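You operate a simulated robot arm through the tools that you are given. There is no shell and no other tool.

Carry out the task below with a simulated robot arm. There is one attempt and no reset: what you move stays moved.

JOB
Put things in order on the working space on the dining table. At the end: the red round glue brush stands where the orange vase stood; the orange vase is in the striped pot; the white foam sleeve from the working space on the dining table stands where the grey wax pad stood; the grey wax pad stands where the red round glue brush stood; whatever was shut is shut again. Leave all else as you found it, and nothing knocked over.
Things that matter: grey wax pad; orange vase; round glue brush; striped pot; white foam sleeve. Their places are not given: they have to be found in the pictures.

It is judged by the outcome, as a careful person would: the job done as asked, and still so three seconds after it is handed in. It fails if anything else is knocked over, pushed out of place, dropped, spilled or broken.

ROBOT AND FRAMES
A 6-joint arm with a two-finger parallel gripper, fixed in place. Base frame: the origin is on the floor under the middle of its stand, x ahead of it, y to its left, z up; the work surface is at about z = 0.75. Readings come in m, rad, newtons and seconds.
With the tool pointing down near the work surface it reaches from about 0.3 to 0.74 m from the base axis. Its first joint turns from -1.152 to 1.152 rad. Payload 2.45 kg.
The tool frame sits at the grasp point between the pads (the TCP): z along the fingers, y along the line on which they close. The tips reach 0.024 m beyond it. The gripper opens to 0.068 m. The fingers are 0.017 m wide and 0.01 m thick; the gripper's body (0.04 by 0.07 m) begins 0.041 m behind the TCP.
Orientation is told as [roll, pitch, yaw] about the base's x, y, z axes, in that order, counted from this pose: with the fingers straight down and closing along the base's y, the tool's x points along the base's -x, its y along +y and its z along -z.

CONTROLS
- The arm moves only by the tool apply_moves. Its argument "steps" is a list of rows, each a list of 7 numbers: the turn, a rotation vector about the tool's x, y, z in units of 8 degrees (1.0 is 8 degrees), then the shift along the tool's x, y, z in units of 25 mm (1.0 is 25 mm), then the gripper command, from -1 (fully open) to 1 (shut), values between in proportion. In form: [[rx, ry, rz, x, y, z, fingers], ...]. A call has 1 to 20 rows; each row shifts and turns the commanded pose from where the row before left it, along the tool's axes as they then stand. A call with a number of a shift or a turn outside -1 to 1 is refused whole. Rows are played at 5 a second. More than 0.05 m and 0.15 rad between two rows, or a gripper value outside its range, and nothing of the call is played. A pose out of reach is approached as far as the arm can. The call stops where the force on the tool passes 40 N (or 10 N more than at its start, if that is more) or the arm is blocked; 0.2 s more then pass. The fingers move at their own pace (about 0.108 m/s each) and stop on an object; they squeeze with about 32 N. The grip force told is the motor's: it shows also when the fingers shut on nothing. Time passes only in rows, and 0.2 s behind the last, so rows that do not move let the fingers close. The reply holds the time, the measured pose of the TCP, the force on the tool along the base axes, the opening and the grip force, in the units named above and with some noise, with the torque about the TCP (base axes, N m) and any sound that the robot's microphone picked up.
- Cameras (640 x 400 px; columns grow to the right, rows downward): "scene" is fixed at [0.1689, 0.4172, 1.4587]; the picture's right is [-0.72, -0.69, 0.00], its down [-0.42, 0.44, -0.79] and it looks along [0.55, -0.57, -0.61] (base axes); focal length 320 px, centre (320, 200). "wrist" rides on the gripper at [0.084, 0.011, -0.075] in the tool frame; the picture's right is [-0.13, 0.99, 0.00], its down [-0.60, -0.08, -0.79] and it looks along [-0.79, -0.10, 0.61] (tool axes); focal length 251 px, centre (320, 200).
- get_image(camera): a new picture of that camera. No time passes.
- pixel_to_xyz(camera, pixels): for up to 12 pixels [column, row] of the newest picture of that camera ("zoom" is the newest enlarged one), the place [x, y, z] in the base frame of the surface seen there, good to about 0.003 m. No time passes.
- close_up(camera, box): a new picture of the part [left, top, right, bottom] of that camera's present view, enlarged. No time passes.
- close_job(): hands the job in; it is judged then, once.

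Open the gripper and draw the arm clear of the work before you hand the job in, unless the task says otherwise.

The tools are called after "Call:" by a JSON object that holds its "name" and its "arguments". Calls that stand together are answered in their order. apply_moves: Moves the arm, as the interface text tells. Its arguments: {"type":"object","properties":{"steps":{"type":"array","items":{"type":"array","items":{"type":"number"}}}},"required":["steps"]} The other tools are called the same way: get_image (camera) takes a picture; pixel_to_xyz (camera, pixels) gives the place of the surface under pixels of a picture; close_up (camera, box) takes an enlarged picture of a part of a camera's view; close_job () hands the job in.

At the start:

```text
time: 0.0
ee_pos: [0.4418, -0.1943, 1.1678]
tcp_rot: [0.0, 0.0, 0.0]
wrist_force: [-0.4, -0.4, 0.0]
moment: [0.0, 0.01, 0.0]
opening: 0.0683
finger_force: 0.1
```

scene: 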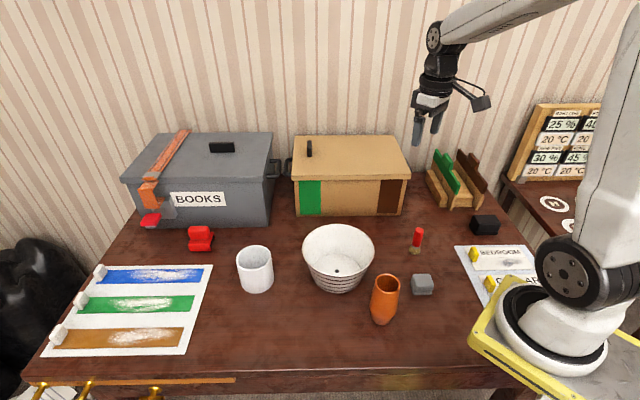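
wrist: 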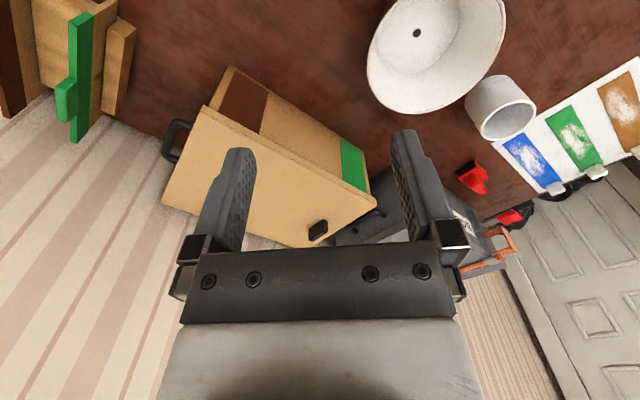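

The scene shows an orange vase near (384,300), a grey block near (422,284), a red brush near (417,240), a white bowl/pot near (338,257) and a white cylinder near (255,268). I take enlarged pictures to identify each one.

Call:
{"name": "close_up", "arguments": {"camera": "scene", "box": [290, 200, 450, 340]}}

Call:
{"name": "close_up", "arguments": {"camera": "scene", "box": [120, 120, 300, 300]}}

Call:
{"name": "close_up", "arguments": {"camera": "scene", "box": [400, 130, 560, 310]}}

```text
2.86 times, centred on (370, 270) of scene
```

zoom: 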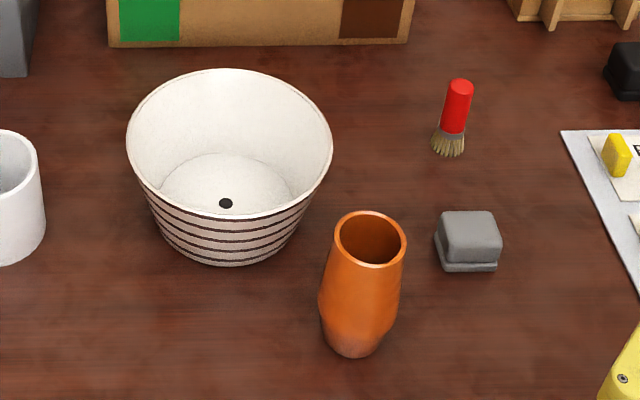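

```text
2.22 times, centred on (210, 210) of scene
```

zoom: 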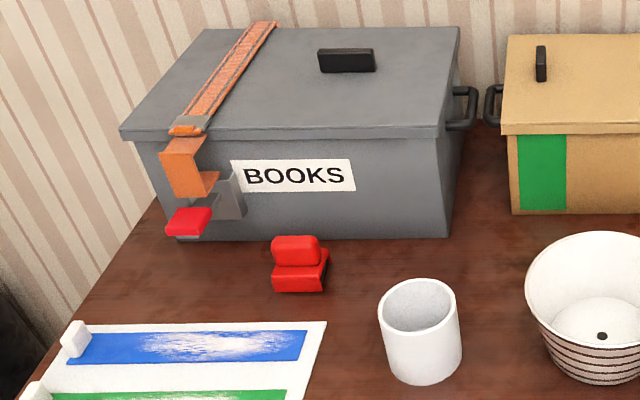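

```text
2.22 times, centred on (480, 220) of scene
```

zoom: 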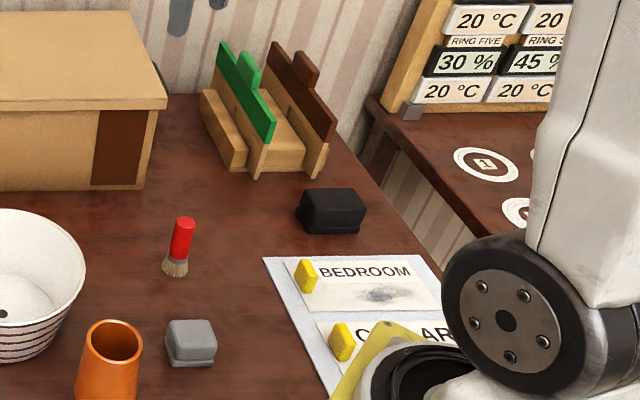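

I identified the items, and now I measure them: table level, brush, pad, vase, pot and sleeve outlines.

Call:
{"name": "pixel_to_xyz", "arguments": {"camera": "scene", "pixels": [[419, 229], [417, 238], [414, 252], [418, 254], [410, 252], [414, 256], [423, 279], [412, 275], [431, 276], [423, 287], [412, 292], [433, 292]]}}

Call:
{"name": "pixel_to_xyz", "arguments": {"camera": "scene", "pixels": [[374, 282], [398, 282], [386, 275], [384, 290], [371, 307], [396, 307], [383, 322], [378, 328], [385, 283], [400, 320], [360, 320], [440, 310]]}}

Call:
{"name": "pixel_to_xyz", "arguments": {"camera": "scene", "pixels": [[303, 245], [373, 245], [338, 226], [338, 272], [336, 262], [336, 288], [355, 284], [310, 271], [330, 255], [345, 262], [320, 255], [350, 250]]}}

Call:
{"name": "pixel_to_xyz", "arguments": {"camera": "scene", "pixels": [[238, 256], [272, 256], [254, 246], [255, 266], [256, 290], [241, 280], [272, 280], [255, 258], [200, 240], [255, 300], [255, 247], [245, 264]]}}

```text
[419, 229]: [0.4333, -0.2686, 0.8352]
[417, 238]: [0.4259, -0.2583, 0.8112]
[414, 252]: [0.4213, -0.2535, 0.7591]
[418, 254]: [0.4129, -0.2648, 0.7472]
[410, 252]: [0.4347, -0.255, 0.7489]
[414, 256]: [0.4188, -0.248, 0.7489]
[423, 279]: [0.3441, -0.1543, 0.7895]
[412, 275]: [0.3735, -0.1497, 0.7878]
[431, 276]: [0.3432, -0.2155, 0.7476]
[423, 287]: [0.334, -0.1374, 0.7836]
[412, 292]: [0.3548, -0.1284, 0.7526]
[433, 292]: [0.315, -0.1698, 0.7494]
```

```text
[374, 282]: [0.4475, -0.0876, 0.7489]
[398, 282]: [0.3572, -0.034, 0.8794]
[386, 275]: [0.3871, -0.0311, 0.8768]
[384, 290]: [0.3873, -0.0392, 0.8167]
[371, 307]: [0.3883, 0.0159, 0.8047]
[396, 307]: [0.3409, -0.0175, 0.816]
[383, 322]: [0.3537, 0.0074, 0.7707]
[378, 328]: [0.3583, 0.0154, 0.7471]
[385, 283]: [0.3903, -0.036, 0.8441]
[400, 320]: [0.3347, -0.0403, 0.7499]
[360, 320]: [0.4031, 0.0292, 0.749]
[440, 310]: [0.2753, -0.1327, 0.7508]
```

```text
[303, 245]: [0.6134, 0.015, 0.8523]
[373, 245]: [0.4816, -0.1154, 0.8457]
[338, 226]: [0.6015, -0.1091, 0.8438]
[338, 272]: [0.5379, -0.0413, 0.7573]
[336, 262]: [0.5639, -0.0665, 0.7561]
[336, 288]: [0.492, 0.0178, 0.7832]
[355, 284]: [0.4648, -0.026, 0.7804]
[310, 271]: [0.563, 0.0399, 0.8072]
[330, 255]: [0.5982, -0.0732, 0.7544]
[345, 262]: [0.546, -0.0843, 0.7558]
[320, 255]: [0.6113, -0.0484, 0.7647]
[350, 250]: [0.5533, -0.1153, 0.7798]
```

```text
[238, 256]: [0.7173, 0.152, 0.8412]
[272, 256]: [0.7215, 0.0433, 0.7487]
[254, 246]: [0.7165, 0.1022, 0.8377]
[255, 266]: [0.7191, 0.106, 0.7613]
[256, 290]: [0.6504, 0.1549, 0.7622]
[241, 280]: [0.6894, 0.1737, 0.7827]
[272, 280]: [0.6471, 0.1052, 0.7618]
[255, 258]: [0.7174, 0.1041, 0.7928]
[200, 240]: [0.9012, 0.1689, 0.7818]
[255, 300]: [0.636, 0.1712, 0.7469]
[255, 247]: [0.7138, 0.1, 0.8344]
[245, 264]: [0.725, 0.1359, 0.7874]
```

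I need accurate sizes, so I take tight enlargements of the vase/pad and of the sleeve from the scene camera.

Call:
{"name": "close_up", "arguments": {"camera": "scene", "box": [350, 262, 446, 332]}}

```text
5.71 times, centred on (398, 297) of scene
```

zoom: 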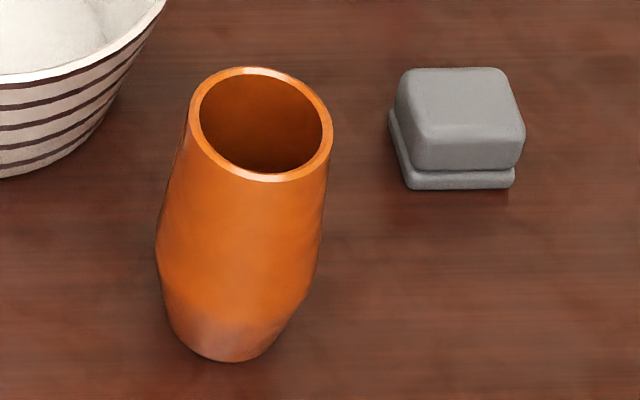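

The enlargement shows the vase rim clearly from (190,115) to (333,135) and the pad on its flange at (455,130). I read points on the vase rim, sides and pad edges.

Call:
{"name": "pixel_to_xyz", "arguments": {"camera": "zoom", "pixels": [[195, 110], [328, 130], [260, 71], [262, 177], [215, 85], [310, 165], [210, 152], [305, 90], [240, 260], [165, 250], [310, 265], [235, 350]]}}

Call:
{"name": "pixel_to_xyz", "arguments": {"camera": "zoom", "pixels": [[415, 75], [500, 75], [412, 120], [515, 130], [458, 100], [470, 150], [415, 185], [510, 185], [392, 120], [460, 72], [520, 150], [400, 100]]}}

```text
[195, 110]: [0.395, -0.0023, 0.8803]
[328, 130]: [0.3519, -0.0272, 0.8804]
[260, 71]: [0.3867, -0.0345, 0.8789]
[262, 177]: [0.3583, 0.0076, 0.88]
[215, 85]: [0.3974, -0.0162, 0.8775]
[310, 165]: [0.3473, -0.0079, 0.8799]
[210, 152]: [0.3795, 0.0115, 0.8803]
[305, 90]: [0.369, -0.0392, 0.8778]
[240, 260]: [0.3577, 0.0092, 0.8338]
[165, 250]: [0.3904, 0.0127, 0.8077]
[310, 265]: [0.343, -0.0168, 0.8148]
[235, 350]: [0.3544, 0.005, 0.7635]
```

```text
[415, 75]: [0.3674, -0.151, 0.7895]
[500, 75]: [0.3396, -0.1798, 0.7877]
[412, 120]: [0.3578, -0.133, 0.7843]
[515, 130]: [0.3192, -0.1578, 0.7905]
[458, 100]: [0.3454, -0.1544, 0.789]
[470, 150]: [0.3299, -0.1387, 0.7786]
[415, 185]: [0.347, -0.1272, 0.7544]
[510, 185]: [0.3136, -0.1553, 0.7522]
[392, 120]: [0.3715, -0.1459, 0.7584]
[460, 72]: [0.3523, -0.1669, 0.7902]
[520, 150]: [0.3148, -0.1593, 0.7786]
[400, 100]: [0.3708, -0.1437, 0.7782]
```

The vase rim centre comes out near (0.373, -0.014), z 0.880, width about 0.053. Next I enlarge the brush, the sleeve and the pot for the same kind of measurement.

Call:
{"name": "close_up", "arguments": {"camera": "scene", "box": [392, 222, 440, 262]}}

Call:
{"name": "pixel_to_xyz", "arguments": {"camera": "zoom", "pixels": [[370, 85], [340, 85], [400, 85], [350, 180], [320, 170], [385, 180], [300, 360], [250, 370], [345, 380], [300, 400], [300, 330], [360, 65]]}}

```text
10.00 times, centred on (416, 242) of scene
```

zoom: 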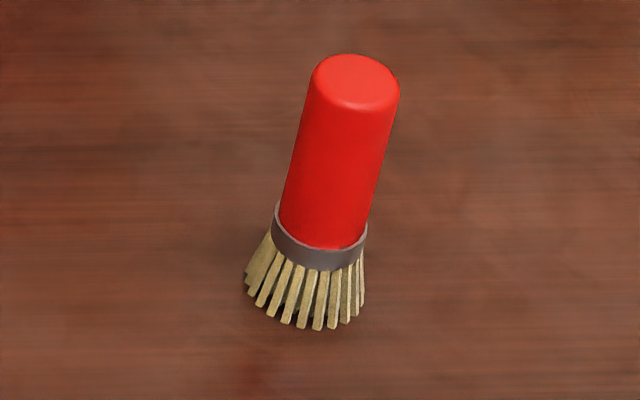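

```text
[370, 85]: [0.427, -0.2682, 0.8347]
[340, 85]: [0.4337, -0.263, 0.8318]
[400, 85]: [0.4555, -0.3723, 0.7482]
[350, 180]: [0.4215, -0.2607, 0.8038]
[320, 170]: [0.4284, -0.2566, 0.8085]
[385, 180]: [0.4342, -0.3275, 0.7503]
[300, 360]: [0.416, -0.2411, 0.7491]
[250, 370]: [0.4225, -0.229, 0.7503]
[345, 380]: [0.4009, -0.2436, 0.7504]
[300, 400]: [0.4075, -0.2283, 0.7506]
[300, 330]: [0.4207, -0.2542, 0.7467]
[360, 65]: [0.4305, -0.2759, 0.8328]
```

The brush stands upright on its bristles: handle about 0.024 wide, top centre near (0.431, -0.268, 0.835). Now the sleeve and the pot.

Call:
{"name": "close_up", "arguments": {"camera": "scene", "box": [223, 238, 287, 298]}}

Call:
{"name": "pixel_to_xyz", "arguments": {"camera": "zoom", "pixels": [[148, 130], [472, 130], [318, 60], [318, 212], [200, 80], [430, 80], [200, 190], [440, 190], [318, 100], [318, 180], [330, 430], [180, 300]]}}

```text
6.67 times, centred on (255, 268) of scene
```

zoom: 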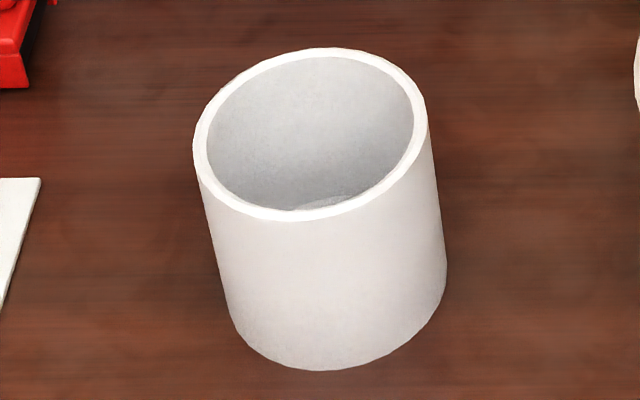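

```text
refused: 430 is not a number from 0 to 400
```

The sleeve's rim spans roughly (197,145) to (424,110) in the zoom; it seems to be an open tube with a bottom glint at (325,200). I read its rim and interior points.

Call:
{"name": "pixel_to_xyz", "arguments": {"camera": "zoom", "pixels": [[200, 145], [420, 112], [328, 52], [300, 216], [235, 85], [395, 75], [230, 195], [385, 185], [318, 140], [330, 198], [320, 365], [320, 290]]}}

```text
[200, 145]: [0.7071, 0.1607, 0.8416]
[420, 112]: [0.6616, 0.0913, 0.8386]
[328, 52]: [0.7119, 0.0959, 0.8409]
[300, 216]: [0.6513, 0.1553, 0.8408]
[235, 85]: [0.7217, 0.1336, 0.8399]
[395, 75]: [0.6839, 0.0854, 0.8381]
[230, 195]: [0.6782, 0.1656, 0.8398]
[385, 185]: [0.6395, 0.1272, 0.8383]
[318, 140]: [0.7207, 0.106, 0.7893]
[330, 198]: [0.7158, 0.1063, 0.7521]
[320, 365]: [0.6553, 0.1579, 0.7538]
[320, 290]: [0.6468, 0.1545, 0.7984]
```

The sleeve is centred near (0.682, 0.127), outer width about 0.088, top z 0.840, so it must be held by its wall. Now the pot, enlarged.

Call:
{"name": "close_up", "arguments": {"camera": "scene", "box": [290, 218, 386, 298]}}

Call:
{"name": "pixel_to_xyz", "arguments": {"camera": "zoom", "pixels": [[86, 150], [555, 160], [320, 42], [320, 360], [150, 80], [480, 70], [150, 290], [500, 280], [310, 260], [220, 290], [420, 300], [320, 220]]}}

```text
5.00 times, centred on (338, 258) of scene
```

zoom: 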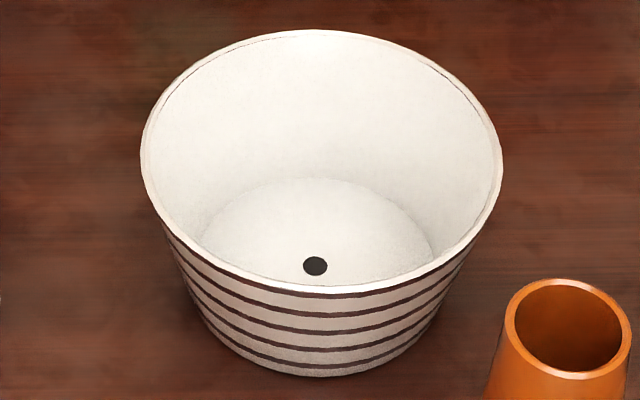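

```text
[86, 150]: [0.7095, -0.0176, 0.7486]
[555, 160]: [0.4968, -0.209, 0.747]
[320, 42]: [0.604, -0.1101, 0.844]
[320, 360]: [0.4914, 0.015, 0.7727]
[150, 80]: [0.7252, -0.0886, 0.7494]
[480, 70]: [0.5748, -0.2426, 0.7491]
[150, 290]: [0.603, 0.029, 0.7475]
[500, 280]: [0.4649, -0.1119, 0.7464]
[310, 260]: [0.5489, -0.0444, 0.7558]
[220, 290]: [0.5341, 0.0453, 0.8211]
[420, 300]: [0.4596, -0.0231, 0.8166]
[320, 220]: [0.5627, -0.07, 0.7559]
```

The pot's drain hole is at zoom (315,266) with the floor at z ≈ 0.756. I read exact rim points and the hole.

Call:
{"name": "pixel_to_xyz", "arguments": {"camera": "zoom", "pixels": [[144, 155], [499, 165], [315, 33], [322, 288], [190, 75], [450, 75], [200, 258], [450, 255], [315, 266], [222, 222], [420, 232], [320, 183]]}}

```text
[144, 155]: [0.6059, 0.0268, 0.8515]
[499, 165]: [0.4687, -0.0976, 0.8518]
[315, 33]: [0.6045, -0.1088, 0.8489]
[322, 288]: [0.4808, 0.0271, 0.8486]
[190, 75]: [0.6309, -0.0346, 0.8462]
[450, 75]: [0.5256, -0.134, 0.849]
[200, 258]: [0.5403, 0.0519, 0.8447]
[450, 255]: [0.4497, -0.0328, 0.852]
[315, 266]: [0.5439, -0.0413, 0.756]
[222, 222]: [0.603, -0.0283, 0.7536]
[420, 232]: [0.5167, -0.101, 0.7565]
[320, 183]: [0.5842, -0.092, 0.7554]
```

Pot centre is about (0.541, -0.040), floor 0.756, rim z 0.85. First step: bring the open gripper above the vase at z = 1.0 and check with the wrist camera.

Call:
{"name": "apply_moves", "arguments": {"steps": [[0, 0, 0, 0.344, 0.9035, 0.839, -1], [0, 0, 0, 0.344, 0.9035, 0.839, -1], [0, 0, 0, 0.344, 0.9035, 0.839, -1], [0, 0, 0, 0.344, 0.9035, 0.839, -1], [0, 0, 0, 0.344, 0.9035, 0.839, -1], [0, 0, 0, 0.344, 0.9035, 0.839, -1], [0, 0, 0, 0.344, 0.9035, 0.839, -1], [0, 0, 0, 0.344, 0.9035, 0.839, -1], [0, 0, 0, 0, 0, 0, -1], [0, 0, 0, 0, 0, 0, -1]]}}

Call:
{"name": "get_image", "arguments": {"camera": "wrist"}}

Call:
{"name": "get_image", "arguments": {"camera": "scene"}}

```text
time: 2.2
ee_pos: [0.3745, -0.0155, 0.9985]
tcp_rot: [0.0, -0.001, 0.001]
wrist_force: [-0.2, 0.2, -0.4]
moment: [-0.05, 0.0, 0.03]
opening: 0.068
finger_force: 0.1
```

```text
taken
```

wrist: 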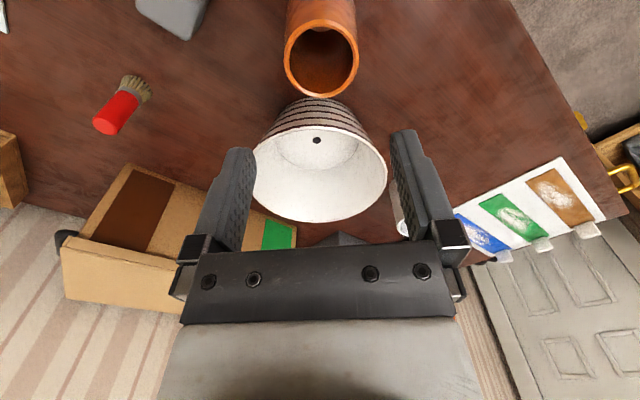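

```text
taken
```

scene: 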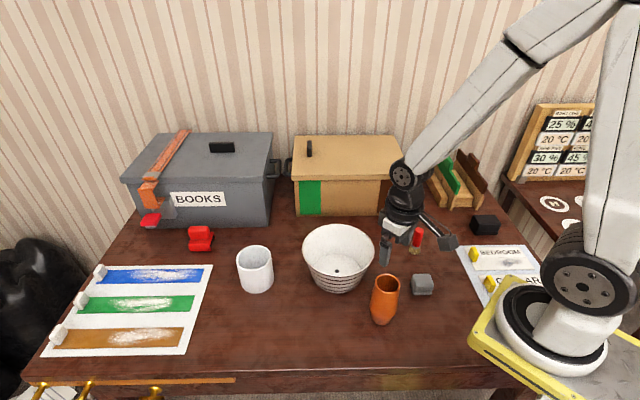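

The wrist picture shows the vase rim at about (322,58), horizontally aligned with the fingers' middle (320). I measure the rim and pot from this view to refine the centres.

Call:
{"name": "pixel_to_xyz", "arguments": {"camera": "wrist", "pixels": [[287, 62], [356, 55], [323, 94], [322, 22], [298, 88], [346, 84], [300, 30], [347, 28], [322, 60], [317, 141], [255, 175], [386, 165]]}}

Call:
{"name": "close_up", "arguments": {"camera": "wrist", "box": [260, 0, 400, 110]}}

```text
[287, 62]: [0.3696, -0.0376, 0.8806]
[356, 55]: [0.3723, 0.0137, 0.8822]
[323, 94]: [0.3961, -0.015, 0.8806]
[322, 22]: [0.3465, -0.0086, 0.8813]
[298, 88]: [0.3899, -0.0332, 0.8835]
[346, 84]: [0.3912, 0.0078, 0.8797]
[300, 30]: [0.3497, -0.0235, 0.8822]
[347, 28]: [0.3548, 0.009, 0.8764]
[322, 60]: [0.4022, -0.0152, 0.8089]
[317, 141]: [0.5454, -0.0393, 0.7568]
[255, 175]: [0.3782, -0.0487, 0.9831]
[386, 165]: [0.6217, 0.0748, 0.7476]
```

```text
3.64 times, centred on (330, 55) of wrist
```

zoom: 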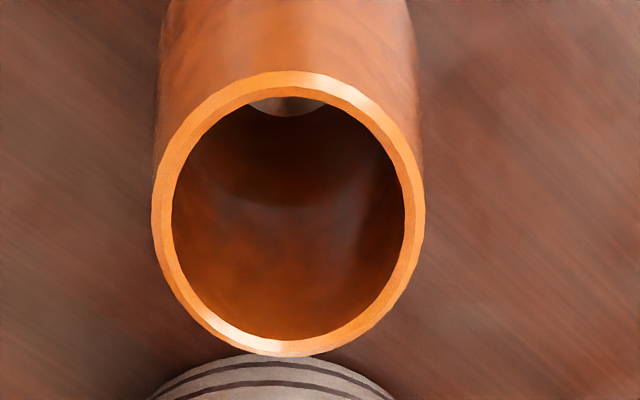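

Rim centre from the wrist view is (0.372, -0.013), agreeing with the scene view. I correct by (-2, +2.5) mm and go down to z ≈ 0.905, then look again before the fingers pass the rim.

Call:
{"name": "apply_moves", "arguments": {"steps": [[0, 0, 0, 0.08, 0.1, 0, -1], [0, 0, 0, 0, 0, 0.935, -1], [0, 0, 0, 0, 0, 0.935, -1], [0, 0, 0, 0, 0, 0.935, -1], [0, 0, 0, 0, 0, 0.935, -1], [0, 0, 0, 0, 0, 0, -1], [0, 0, 0, 0, 0, 0, -1]]}}

Call:
{"name": "get_image", "arguments": {"camera": "wrist"}}

Call:
{"name": "close_up", "arguments": {"camera": "scene", "box": [340, 210, 450, 340]}}

```text
time: 3.8
ee_pos: [0.3726, -0.0137, 0.9061]
tcp_rot: [-0.001, 0.0, 0.0]
wrist_force: [-0.6, -0.8, -0.3]
moment: [0.01, -0.03, 0.04]
opening: 0.0679
finger_force: 0.0
```

```text
taken
```

wrist: 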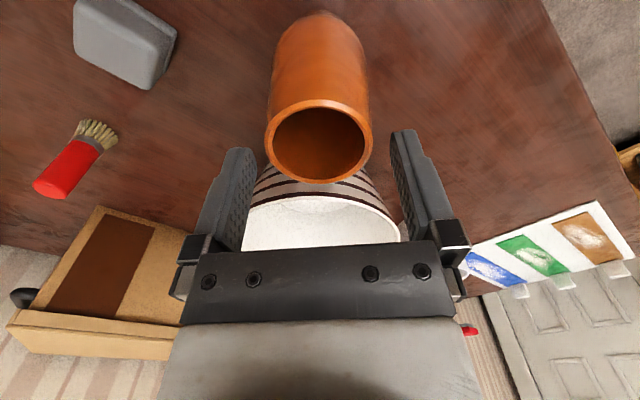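

```text
3.08 times, centred on (395, 275) of scene
```

zoom: 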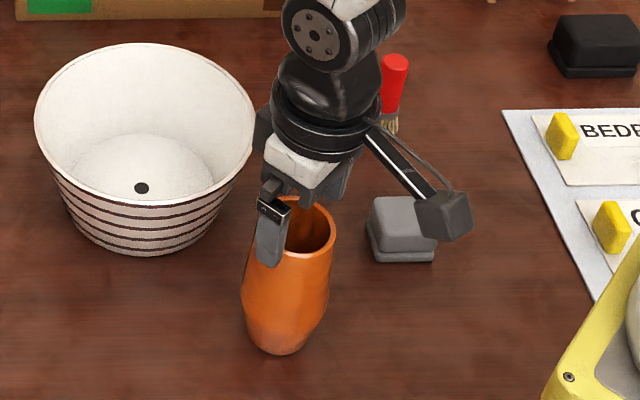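

The vase sits centred between the fingers (rim 265–372, fingers 253–390). I descend slowly to z ≈ 0.850, still open.

Call:
{"name": "apply_moves", "arguments": {"steps": [[0, 0, 0, 0, 0, 0.45, -1], [0, 0, 0, 0, 0, 0.45, -1], [0, 0, 0, 0, 0, 0.45, -1], [0, 0, 0, 0, 0, 0.45, -1], [0, 0, 0, 0, 0, 0.44, -1], [0, 0, 0, 0, 0, 0, -1], [0, 0, 0, 0, 0, 0, -1]]}}

Call:
{"name": "get_image", "arguments": {"camera": "wrist"}}

Call:
{"name": "close_up", "arguments": {"camera": "scene", "box": [340, 210, 450, 340]}}

```text
time: 5.4
ee_pos: [0.372, -0.0123, 0.8495]
tcp_rot: [-0.001, -0.002, 0.0]
wrist_force: [0.5, -0.4, -0.1]
moment: [0.01, -0.03, -0.01]
opening: 0.0682
finger_force: 0.0
```

```text
taken
```

wrist: 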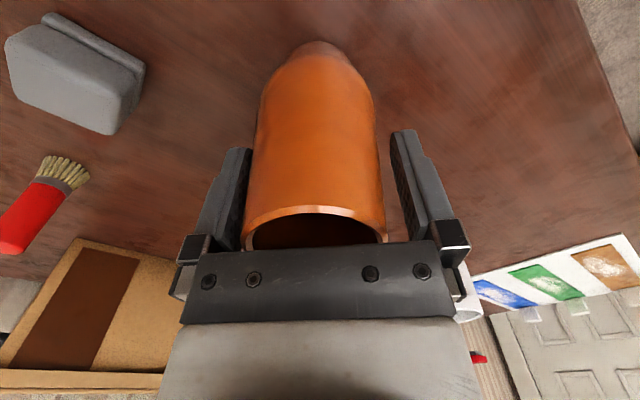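

```text
3.08 times, centred on (395, 275) of scene
```

zoom: 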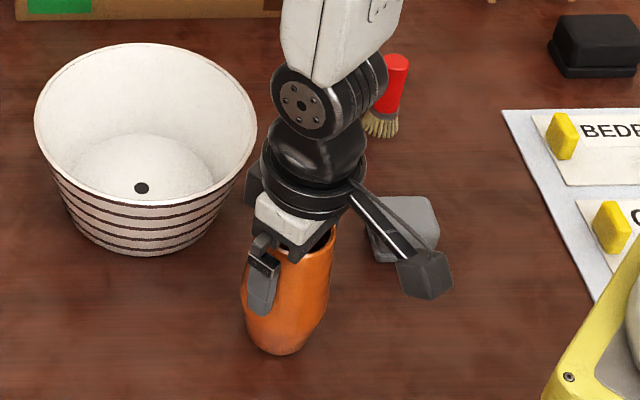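

The vase reads about 2 mm toward -y relative to the fingers (rim centre at column 313 vs 320), so I shift 2 mm that way and close gently in stages.

Call:
{"name": "apply_moves", "arguments": {"steps": [[0, 0, 0, 0, -0.08, 0, -1], [0, 0, 0, 0, 0, 0, -0.85], [0, 0, 0, 0, 0, 0, -0.75], [0, 0, 0, 0, 0, 0, -0.65], [0, 0, 0, 0, 0, 0, -0.4], [0, 0, 0, 0, 0, 0, 1], [0, 0, 0, 0, 0, 0, 1], [0, 0, 0, 0, 0, 0, 1]]}}

Call:
{"name": "get_image", "arguments": {"camera": "wrist"}}

Call:
{"name": "close_up", "arguments": {"camera": "scene", "box": [340, 210, 450, 340]}}

```text
time: 7.2
ee_pos: [0.3723, -0.0138, 0.8492]
tcp_rot: [-0.001, -0.001, 0.001]
wrist_force: [0.0, -0.7, 0.0]
moment: [0.02, 0.01, 0.0]
opening: 0.0625
finger_force: 31.8
```

```text
taken
```

wrist: 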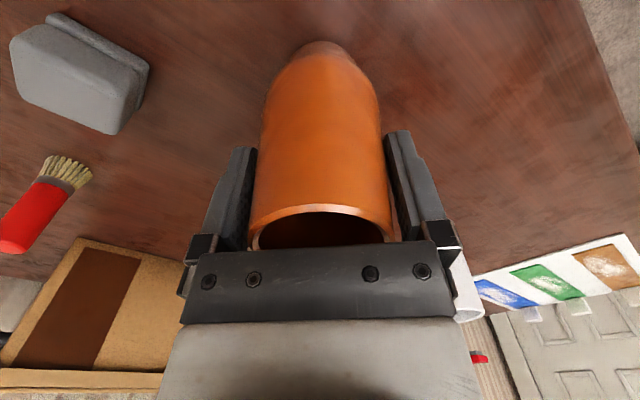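

```text
3.08 times, centred on (395, 275) of scene
```

zoom: 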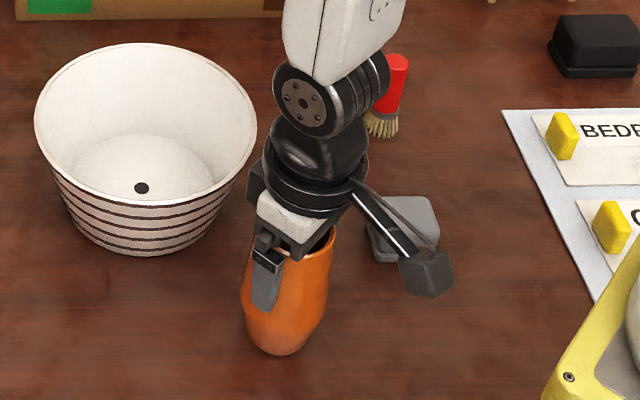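

Held: opening 0.0625, grip 31.8 N. I lift slowly 50 mm and check that the vase follows without slipping.

Call:
{"name": "apply_moves", "arguments": {"steps": [[0, 0, 0, 0, 0, -0.2, 1], [0, 0, 0, 0, 0, -0.4, 1], [0, 0, 0, 0, 0, -0.7, 1], [0, 0, 0, 0, 0, -0.7, 1], [0, 0, 0, 0, 0, 0, 1]]}}

Call:
{"name": "get_image", "arguments": {"camera": "wrist"}}

Call:
{"name": "close_up", "arguments": {"camera": "scene", "box": [340, 210, 450, 340]}}

```text
time: 8.4
ee_pos: [0.3711, -0.0122, 0.9]
tcp_rot: [0.0, 0.001, 0.0]
wrist_force: [0.0, 0.0, -2.5]
moment: [0.04, 0.02, 0.0]
opening: 0.0628
finger_force: 31.5
```

```text
taken
```

wrist: 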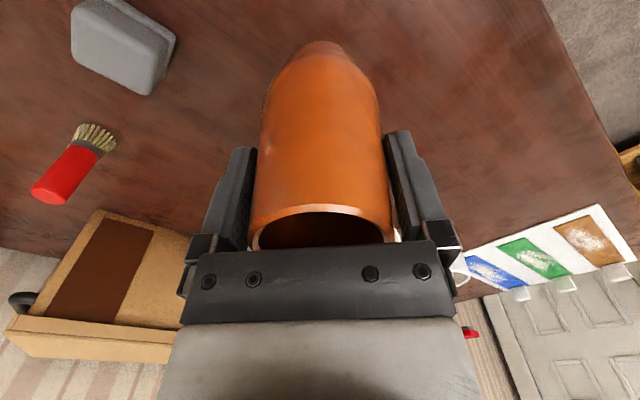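

```text
3.08 times, centred on (395, 275) of scene
```

zoom: 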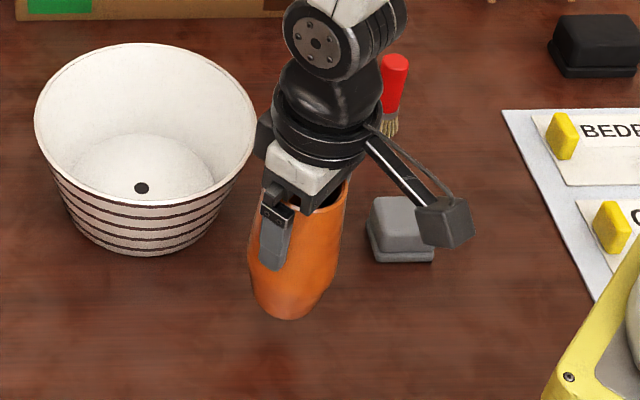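

No slip, and the load is about 2.5 N. I lift to z ≈ 0.995 (vase base about 0.895, above the pot rim 0.852) and carry it over the pot centre (0.540, -0.040).

Call:
{"name": "apply_moves", "arguments": {"steps": [[0, 0, 0, 0, 0, -0.76, 1], [0, 0, 0, 0, 0, -0.76, 1], [0, 0, 0, 0, 0, -0.76, 1], [0, 0, 0, 0, 0, -0.76, 1], [0, 0, 0, 0, 0, -0.76, 1], [0, 0, 0, -0.3, -0.05, 0, 1], [0, 0, 0, -0.7, -0.12, 0, 1], [0, 0, 0, -0.8, -0.13, 0, 1], [0, 0, 0, -0.8, -0.13, 0, 1], [0, 0, 0, -0.8, -0.13, 0, 1], [0, 0, 0, -0.8, -0.13, 0, 1], [0, 0, 0, -0.8, -0.13, 0, 1], [0, 0, 0, -0.8, -0.13, 0, 1], [0, 0, 0, -0.66, -0.09, 0, 1], [0, 0, 0, -0.3, -0.04, 0, 1], [0, 0, 0, 0, 0, 0, 1], [0, 0, 0, 0, 0, 0, 1]]}}

Call:
{"name": "get_image", "arguments": {"camera": "wrist"}}

Call:
{"name": "get_image", "arguments": {"camera": "scene"}}

```text
time: 12.0
ee_pos: [0.5398, -0.04, 0.9953]
tcp_rot: [0.002, -0.002, -0.002]
wrist_force: [0.6, 0.6, -2.9]
moment: [0.0, -0.02, 0.0]
opening: 0.0626
finger_force: 32.2
```

```text
taken
```

wrist: 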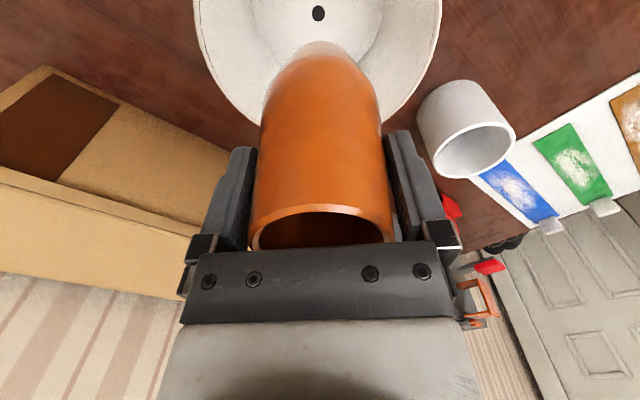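

```text
taken
```

scene: 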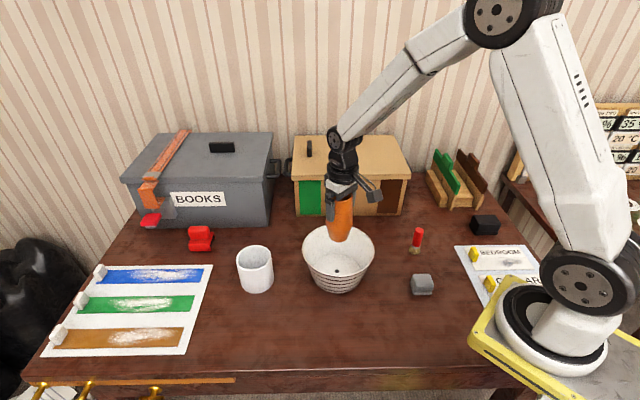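

The vase hangs over the pot; the wrist view shows the drain hole at (318,13) and the pot's near wall. I measure the hole and rim again to confirm the centring before lowering.

Call:
{"name": "pixel_to_xyz", "arguments": {"camera": "wrist", "pixels": [[318, 13], [197, 20], [440, 20], [240, 110], [405, 100], [300, 20], [340, 20]]}}

Call:
{"name": "pixel_to_xyz", "arguments": {"camera": "scene", "pixels": [[336, 270], [303, 245], [373, 245], [332, 239], [350, 242]]}}

```text
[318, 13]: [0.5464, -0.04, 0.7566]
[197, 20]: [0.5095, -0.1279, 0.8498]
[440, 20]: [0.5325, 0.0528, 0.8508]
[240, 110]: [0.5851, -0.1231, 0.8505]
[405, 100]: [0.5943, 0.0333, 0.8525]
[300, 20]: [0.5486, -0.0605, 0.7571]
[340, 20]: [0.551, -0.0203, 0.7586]
```

```text
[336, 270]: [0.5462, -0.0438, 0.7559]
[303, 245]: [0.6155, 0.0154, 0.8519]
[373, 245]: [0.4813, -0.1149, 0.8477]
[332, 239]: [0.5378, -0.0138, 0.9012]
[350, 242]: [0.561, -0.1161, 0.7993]
```

The hole reads (0.545, -0.041), so I shift 3 mm forward and lower to z ≈ 0.863, about 6 mm above the expected touch-down at 0.856.

Call:
{"name": "apply_moves", "arguments": {"steps": [[0, 0, 0, -0.12, -0.04, 0, 1], [0, 0, 0, 0, 0, 0.6, 1], [0, 0, 0, 0, 0, 0.8, 1], [0, 0, 0, 0, 0, 0.8, 1], [0, 0, 0, 0, 0, 0.8, 1], [0, 0, 0, 0, 0, 0.8, 1], [0, 0, 0, 0, 0, 0.8, 1], [0, 0, 0, 0, 0, 0.5, 1], [0, 0, 0, 0, 0, 0.2, 1], [0, 0, 0, 0, 0, 0, 1]]}}

Call:
{"name": "close_up", "arguments": {"camera": "scene", "box": [280, 170, 400, 310]}}

```text
time: 14.2
ee_pos: [0.5442, -0.0414, 0.8613]
tcp_rot: [0.0, -0.001, 0.0]
wrist_force: [0.2, -0.4, -3.7]
moment: [0.0, -0.02, -0.01]
opening: 0.0624
finger_force: 31.9
```

```text
2.86 times, centred on (340, 240) of scene
```

zoom: 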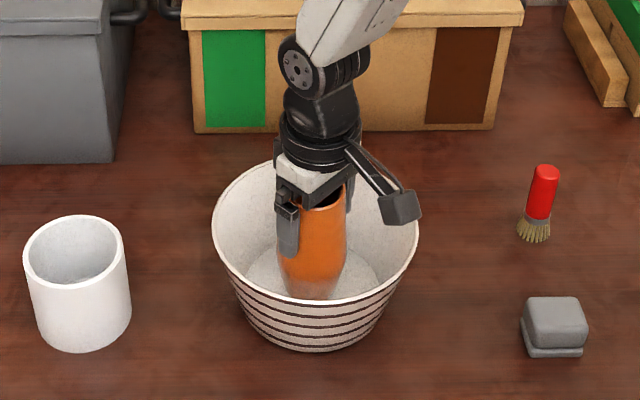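

The vase is well inside the pot, a few mm off its floor. I lower in 1 mm rows and watch the vertical force for contact.

Call:
{"name": "apply_moves", "arguments": {"steps": [[0, 0, 0, 0, 0, 0.04, 1], [0, 0, 0, 0, 0, 0.04, 1], [0, 0, 0, 0, 0, 0.04, 1], [0, 0, 0, 0, 0, 0, 1]]}}

```text
time: 15.2
ee_pos: [0.5435, -0.0418, 0.8606]
tcp_rot: [0.0, -0.001, 0.0]
wrist_force: [0.5, 0.2, -1.4]
moment: [0.02, -0.02, 0.0]
opening: 0.0627
finger_force: 32.1
```

Call:
{"name": "apply_moves", "arguments": {"steps": [[0, 0, 0, 0, 0, 0.04, 1], [0, 0, 0, 0, 0, 0.04, 1], [0, 0, 0, 0, 0, 0, 1]]}}

```text
time: 16.0
ee_pos: [0.5443, -0.0408, 0.8571]
tcp_rot: [0.001, 0.0, -0.001]
wrist_force: [-0.1, -0.2, -1.7]
moment: [-0.03, 0.01, 0.0]
opening: 0.0627
finger_force: 31.7
```

Vertical force is -1.7 N (load was about -2.7), so contact is near. I lower 1 mm more at a time.

Call:
{"name": "apply_moves", "arguments": {"steps": [[0, 0, 0, 0, 0, 0.04, 1], [0, 0, 0, 0, 0, 0, 1]]}}

```text
time: 16.6
ee_pos: [0.5425, -0.041, 0.8559]
tcp_rot: [0.001, 0.0, 0.0]
wrist_force: [-1.6, 0.2, 4.5]
moment: [0.06, 0.23, 0.0]
opening: 0.0625
finger_force: 32.4
```

Contact made (+4.5 N). I open the fingers, wait, and look.

Call:
{"name": "apply_moves", "arguments": {"steps": [[0, 0, 0, 0, 0, 0, -0.85], [0, 0, 0, 0, 0, 0, -1], [0, 0, 0, 0, 0, 0, -1], [0, 0, 0, 0, 0, 0, -1]]}}

Call:
{"name": "get_image", "arguments": {"camera": "wrist"}}

Call:
{"name": "close_up", "arguments": {"camera": "scene", "box": [280, 170, 400, 310]}}

```text
time: 17.6
ee_pos: [0.5424, -0.0417, 0.8567]
tcp_rot: [0.001, 0.002, 0.0]
wrist_force: [-1.2, -0.7, 0.8]
moment: [-0.06, 0.0, -0.03]
opening: 0.0682
finger_force: 0.0
```

```text
taken
```

wrist: 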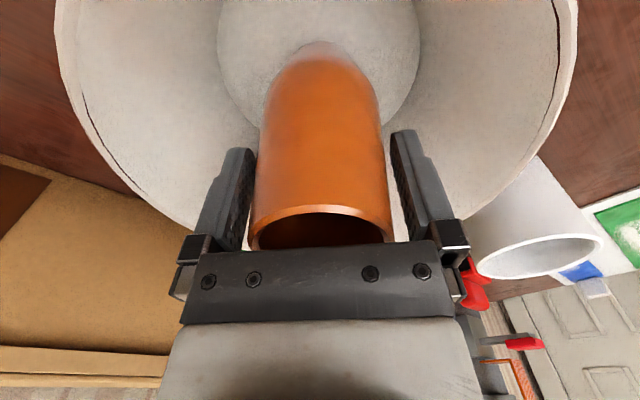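

```text
2.86 times, centred on (340, 240) of scene
```

zoom: 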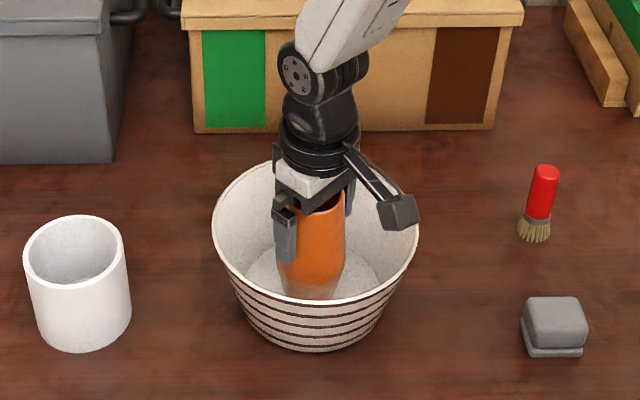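

Gaps appear on both sides (rim 250–392, centred at 321) and the vase stands upright. I rise straight up slowly to clear the rim.

Call:
{"name": "apply_moves", "arguments": {"steps": [[0, 0, 0, 0, 0, -0.2, -1], [0, 0, 0, 0, 0, -0.4, -1], [0, 0, 0, 0, 0, -0.6, -1], [0, 0, 0, 0, 0, -0.8, -1], [0, 0, 0, 0, 0, -1, -1], [0, 0, 0, 0, 0, -1, -1], [0, 0, 0, 0, 0, -1, -1], [0, 0, 0, 0, 0, -1, -1], [0, 0, 0, 0, 0, 0, -1]]}}

Call:
{"name": "get_image", "arguments": {"camera": "scene"}}

Call:
{"name": "close_up", "arguments": {"camera": "scene", "box": [280, 190, 450, 310]}}

```text
time: 19.6
ee_pos: [0.5431, -0.0407, 1.0076]
tcp_rot: [0.002, 0.0, 0.0]
wrist_force: [0.5, -0.5, -0.4]
moment: [0.04, 0.0, 0.02]
opening: 0.0679
finger_force: 0.0
```

```text
taken
```

scene: 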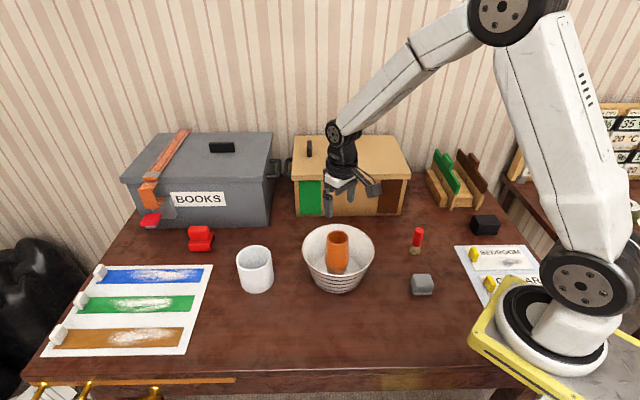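

```text
3.33 times, centred on (365, 250) of scene
```

zoom: 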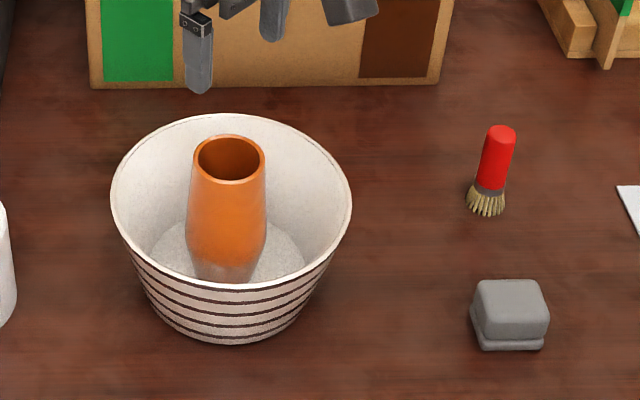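

The vase stands upright in the pot. Next the brush: I move over to about (0.431, -0.262) at z ≈ 0.97 and look with the wrist camera.

Call:
{"name": "apply_moves", "arguments": {"steps": [[0, 0, 0, 0.448, -0.884, 0, -1], [0, 0, 0, 0.448, -0.884, 0, -1], [0, 0, 0, 0.448, -0.884, 0, -1], [0, 0, 0, 0.448, -0.884, 0, -1], [0, 0, 0, 0.448, -0.884, 0.1, -1], [0, 0, 0, 0.448, -0.884, 0.2, -1], [0, 0, 0, 0.448, -0.884, 0.2, -1], [0, 0, 0, 0.448, -0.884, 0.3, -1], [0, 0, 0, 0.448, -0.884, 0.4, -1], [0, 0, 0, 0.448, -0.884, 0.28, -1], [0, 0, 0, 0, 0, 0, -1], [0, 0, 0, 0, 0, 0, -1]]}}

Call:
{"name": "get_image", "arguments": {"camera": "wrist"}}

Call:
{"name": "get_image", "arguments": {"camera": "scene"}}

```text
time: 22.2
ee_pos: [0.4317, -0.262, 0.97]
tcp_rot: [0.0, 0.0, 0.0]
wrist_force: [0.5, 0.6, -0.4]
moment: [-0.01, 0.04, 0.01]
opening: 0.0681
finger_force: 0.1
```

```text
taken
```

wrist: 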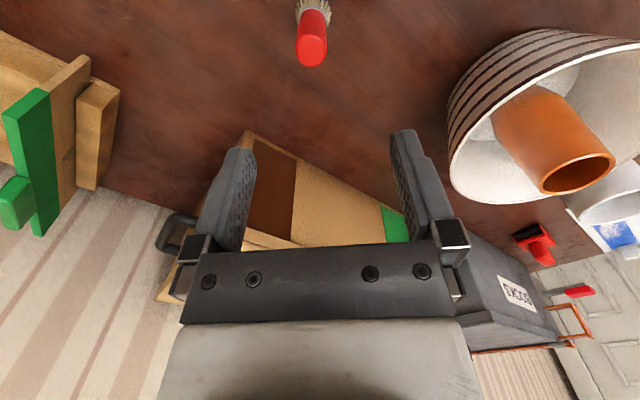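

```text
taken
```

scene: 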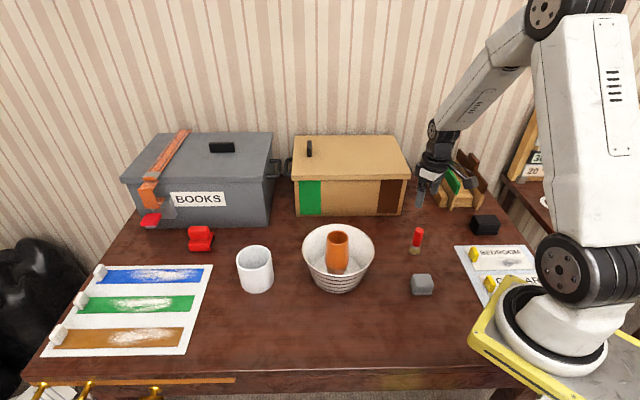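

The brush top appears at wrist (312,50), slightly to the left of the finger middle. I enlarge that part of the view to measure its cap.

Call:
{"name": "close_up", "arguments": {"camera": "wrist", "box": [270, 0, 350, 80]}}

Call:
{"name": "pixel_to_xyz", "arguments": {"camera": "wrist", "pixels": [[312, 52], [300, 50], [325, 50], [312, 63], [312, 42], [312, 20], [300, 18], [325, 18], [314, 8], [302, 8], [327, 6], [312, 57]]}}

```text
5.00 times, centred on (310, 40) of wrist
```

zoom: 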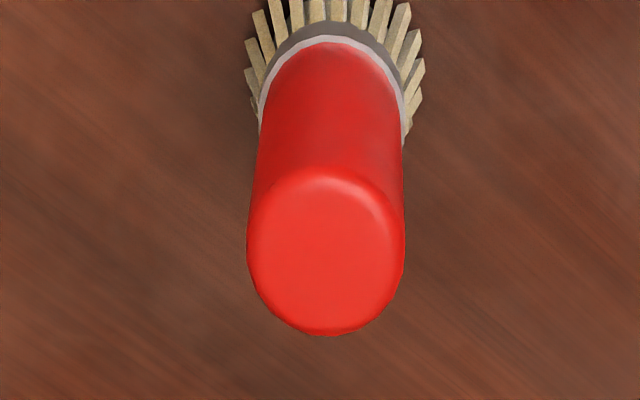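

```text
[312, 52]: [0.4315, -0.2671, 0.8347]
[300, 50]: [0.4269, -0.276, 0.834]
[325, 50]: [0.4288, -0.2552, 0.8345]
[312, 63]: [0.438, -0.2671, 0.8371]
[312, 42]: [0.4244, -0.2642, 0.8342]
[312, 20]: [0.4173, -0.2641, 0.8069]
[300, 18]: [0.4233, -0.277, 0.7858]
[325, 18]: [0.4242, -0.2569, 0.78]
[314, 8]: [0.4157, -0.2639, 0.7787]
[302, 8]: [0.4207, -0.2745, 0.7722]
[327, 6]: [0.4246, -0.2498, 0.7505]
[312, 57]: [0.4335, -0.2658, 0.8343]
```

The brush axis is at about (0.4295, -0.2655). I align and descend with open fingers to z ≈ 0.812 around the red handle.

Call:
{"name": "apply_moves", "arguments": {"steps": [[0, 0, 0, 0.07, -0.14, 0, -1], [0, 0, 0, 0, 0, 0.8, -1], [0, 0, 0, 0, 0, 0.8, -1], [0, 0, 0, 0, 0, 0.8, -1], [0, 0, 0, 0, 0, 0.8, -1], [0, 0, 0, 0, 0, 0.8, -1], [0, 0, 0, 0, 0, 0.8, -1], [0, 0, 0, 0, 0, 0.8, -1], [0, 0, 0, 0, 0, 0.5, -1], [0, 0, 0, 0, 0, 0.22, -1], [0, 0, 0, 0, 0, 0, -1], [0, 0, 0, 0, 0, 0, -1]]}}

Call:
{"name": "get_image", "arguments": {"camera": "wrist"}}

Call:
{"name": "close_up", "arguments": {"camera": "scene", "box": [370, 180, 470, 300]}}

```text
time: 24.8
ee_pos: [0.4288, -0.2664, 0.8107]
tcp_rot: [0.0, 0.001, -0.001]
wrist_force: [-0.3, -0.4, 0.6]
moment: [0.0, 0.0, -0.02]
opening: 0.0678
finger_force: 0.1
```

```text
taken
```

wrist: 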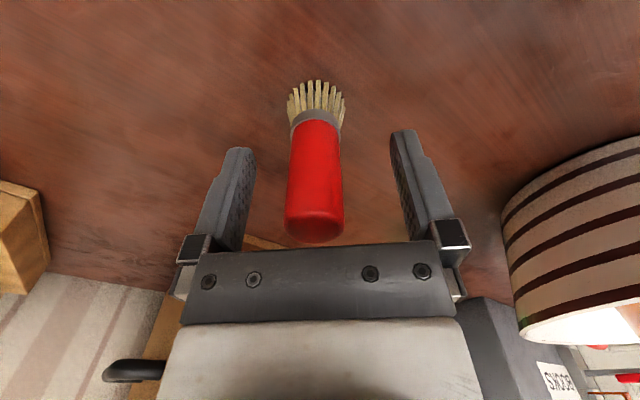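

```text
3.33 times, centred on (420, 240) of scene
```

zoom: 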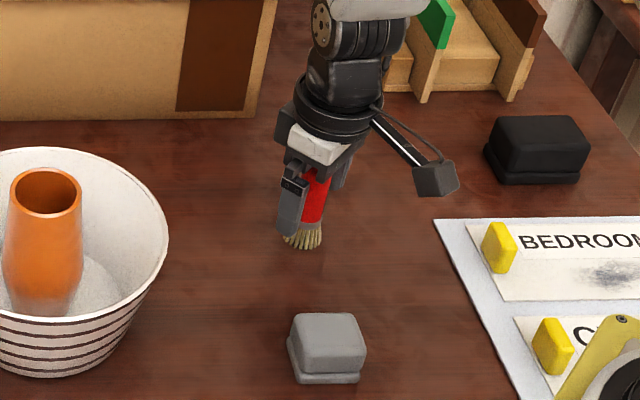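

The handle is centred at column 315 vs finger middle 320, i.e. about 2 mm toward -y; x alignment is right. I shift 2 mm and close in stages.

Call:
{"name": "apply_moves", "arguments": {"steps": [[0, 0, 0, 0, -0.08, 0, -1], [0, 0, 0, 0, 0, 0, -0.4], [0, 0, 0, 0, 0, 0, 0], [0, 0, 0, 0, 0, 0, 0.15], [0, 0, 0, 0, 0, 0, 0.22], [0, 0, 0, 0, 0, 0, 0.28], [0, 0, 0, 0, 0, 0, 0.4], [0, 0, 0, 0, 0, 0, 1], [0, 0, 0, 0, 0, 0, 1], [0, 0, 0, 0, 0, 0, 1]]}}

Call:
{"name": "get_image", "arguments": {"camera": "wrist"}}

Call:
{"name": "close_up", "arguments": {"camera": "scene", "box": [370, 180, 470, 300]}}

```text
time: 27.0
ee_pos: [0.4292, -0.2682, 0.8119]
tcp_rot: [0.0, 0.0, 0.001]
wrist_force: [0.0, -0.4, -0.2]
moment: [0.01, -0.01, 0.01]
opening: 0.0231
finger_force: 31.9
```

```text
taken
```

wrist: 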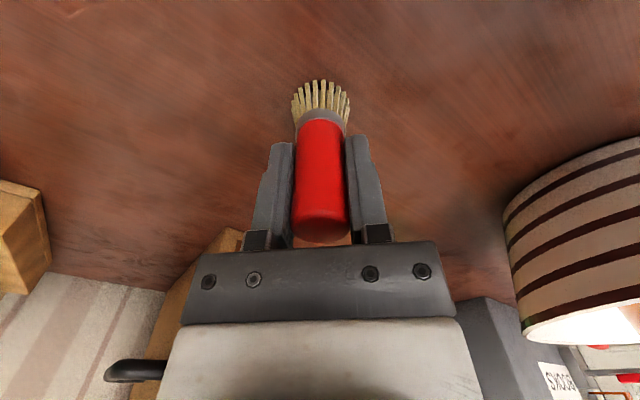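

```text
3.33 times, centred on (420, 240) of scene
```

zoom: 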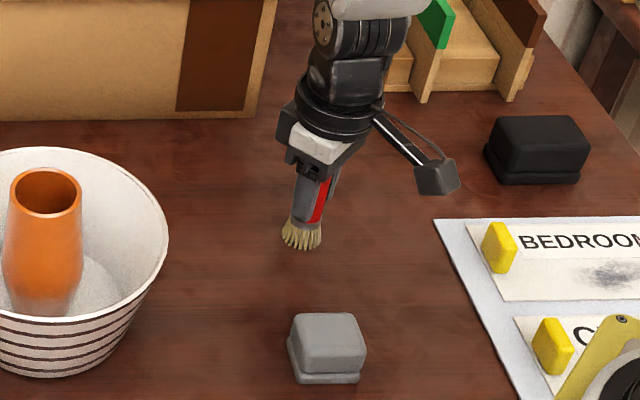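

Brush gripped at (0.429, -0.268) with opening 0.023. I lift 100 mm and carry it over the vase's old place (0.3725, -0.0133).

Call:
{"name": "apply_moves", "arguments": {"steps": [[0, 0, 0, 0, 0, -0.2, 1], [0, 0, 0, 0, 0, -0.5, 1], [0, 0, 0, 0, 0, -0.9, 1], [0, 0, 0, 0, 0, -1, 1], [0, 0, 0, 0, 0, -1, 1], [0, 0, 0, 0, 0, -0.4, 1], [0, 0, 0, 0.1, 0.45, 0, 1], [0, 0, 0, 0.2, 0.88, 0, 1], [0, 0, 0, 0.2, 0.9, 0, 1], [0, 0, 0, 0.2, 0.9, 0, 1], [0, 0, 0, 0.2, 0.9, 0, 1], [0, 0, 0, 0.2, 0.9, 0, 1], [0, 0, 0, 0.2, 0.9, 0, 1], [0, 0, 0, 0.2, 0.9, 0, 1], [0, 0, 0, 0.2, 0.9, 0, 1], [0, 0, 0, 0.2, 0.9, 0, 1], [0, 0, 0, 0.2, 0.9, 0, 1], [0, 0, 0, 0.17, 0.74, 0, 1], [0, 0, 0, 0, 0, 0, 1], [0, 0, 0, 0, 0, 0, 1]]}}

Call:
{"name": "get_image", "arguments": {"camera": "wrist"}}

Call:
{"name": "get_image", "arguments": {"camera": "scene"}}

```text
time: 31.2
ee_pos: [0.3721, -0.0128, 0.9113]
tcp_rot: [0.001, -0.001, 0.0]
wrist_force: [0.3, 0.1, -0.3]
moment: [-0.02, -0.01, 0.04]
opening: 0.0237
finger_force: 31.8
```

```text
taken
```

wrist: 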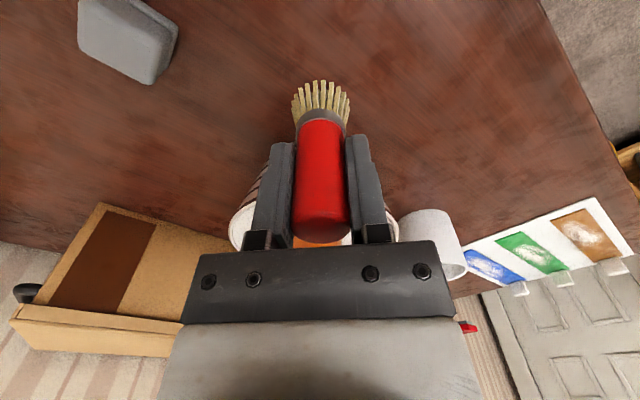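

```text
taken
```

scene: 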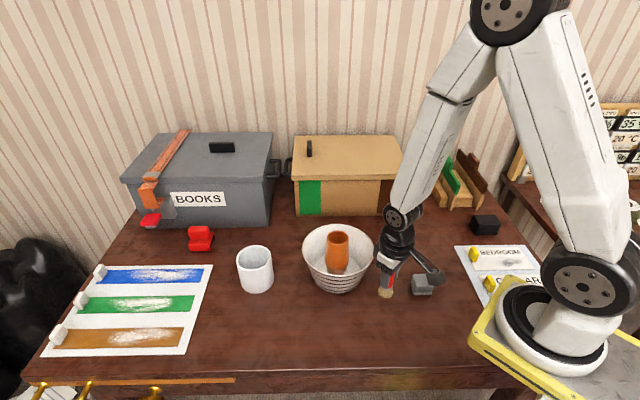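

The brush still sits the same way in the fingers. I lower 95 mm, to about 5 mm above the table-contact height.

Call:
{"name": "apply_moves", "arguments": {"steps": [[0, 0, 0, 0, 0, 0.4, 1], [0, 0, 0, 0, 0, 0.8, 1], [0, 0, 0, 0, 0, 0.8, 1], [0, 0, 0, 0, 0, 0.8, 1], [0, 0, 0, 0, 0, 0.6, 1], [0, 0, 0, 0, 0, 0.4, 1], [0, 0, 0, 0, 0, 0.08, 1], [0, 0, 0, 0, 0, 0, 1]]}}

Call:
{"name": "close_up", "arguments": {"camera": "scene", "box": [340, 210, 450, 340]}}

```text
time: 33.0
ee_pos: [0.3735, -0.0144, 0.8144]
tcp_rot: [0.002, -0.001, 0.0]
wrist_force: [-0.5, -0.9, -0.8]
moment: [-0.01, -0.02, 0.02]
opening: 0.0236
finger_force: 32.1
```

```text
3.08 times, centred on (395, 275) of scene
```

zoom: 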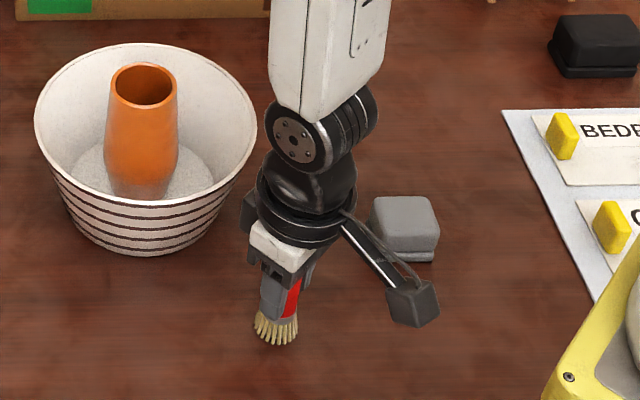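

The brush is about 3 mm above the table at the right spot. I lower 2 mm and read the force.

Call:
{"name": "apply_moves", "arguments": {"steps": [[0, 0, 0, 0, 0, 0.04, 1], [0, 0, 0, 0, 0, 0.04, 1], [0, 0, 0, 0, 0, 0, 1]]}}

```text
time: 33.8
ee_pos: [0.3728, -0.0146, 0.811]
tcp_rot: [0.0, -0.001, -0.001]
wrist_force: [-0.5, -0.2, -0.2]
moment: [0.0, 0.0, 0.0]
opening: 0.0235
finger_force: 31.7
```

No contact yet (-0.2 N). I lower 1 mm more and read again.

Call:
{"name": "apply_moves", "arguments": {"steps": [[0, 0, 0, 0, 0, 0.04, 1], [0, 0, 0, 0, 0, 0, 1], [0, 0, 0, 0, 0, 0, 1]]}}

```text
time: 34.6
ee_pos: [0.3727, -0.0141, 0.8105]
tcp_rot: [0.0, 0.0, 0.001]
wrist_force: [0.2, 0.1, -0.2]
moment: [-0.02, -0.03, -0.01]
opening: 0.0234
finger_force: 31.6
```

Still free; commanded height is now about 0.812, the same as at pick-up. I go down another 0.5 mm twice to feel the touch.

Call:
{"name": "apply_moves", "arguments": {"steps": [[0, 0, 0, 0, 0, 0.02, 1], [0, 0, 0, 0, 0, 0.02, 1], [0, 0, 0, 0, 0, 0, 1]]}}

```text
time: 35.4
ee_pos: [0.3743, -0.0131, 0.8116]
tcp_rot: [-0.001, -0.002, 0.0]
wrist_force: [-1.0, -4.7, 27.1]
moment: [-0.29, 0.0, -0.03]
opening: 0.0233
finger_force: 32.3
```

Firm contact now (27 N), so I back up about 0.8 mm to relax the force before releasing.

Call:
{"name": "apply_moves", "arguments": {"steps": [[0, 0, 0, 0, 0, -0.03, 1], [0, 0, 0, 0, 0, 0, 1]]}}

```text
time: 36.0
ee_pos: [0.3735, -0.0132, 0.8114]
tcp_rot: [0.0, 0.0, 0.0]
wrist_force: [0.4, -3.2, 16.3]
moment: [-0.14, -0.13, -0.03]
opening: 0.0235
finger_force: 31.9
```

The force is still 16 N, so I raise another 0.5 mm and recheck.

Call:
{"name": "apply_moves", "arguments": {"steps": [[0, 0, 0, 0, 0, -0.02, 1], [0, 0, 0, 0, 0, 0, 1]]}}

```text
time: 36.6
ee_pos: [0.3728, -0.0139, 0.8116]
tcp_rot: [0.001, -0.001, 0.0]
wrist_force: [1.6, 0.6, 2.0]
moment: [0.01, -0.11, 0.02]
opening: 0.0234
finger_force: 31.8
```

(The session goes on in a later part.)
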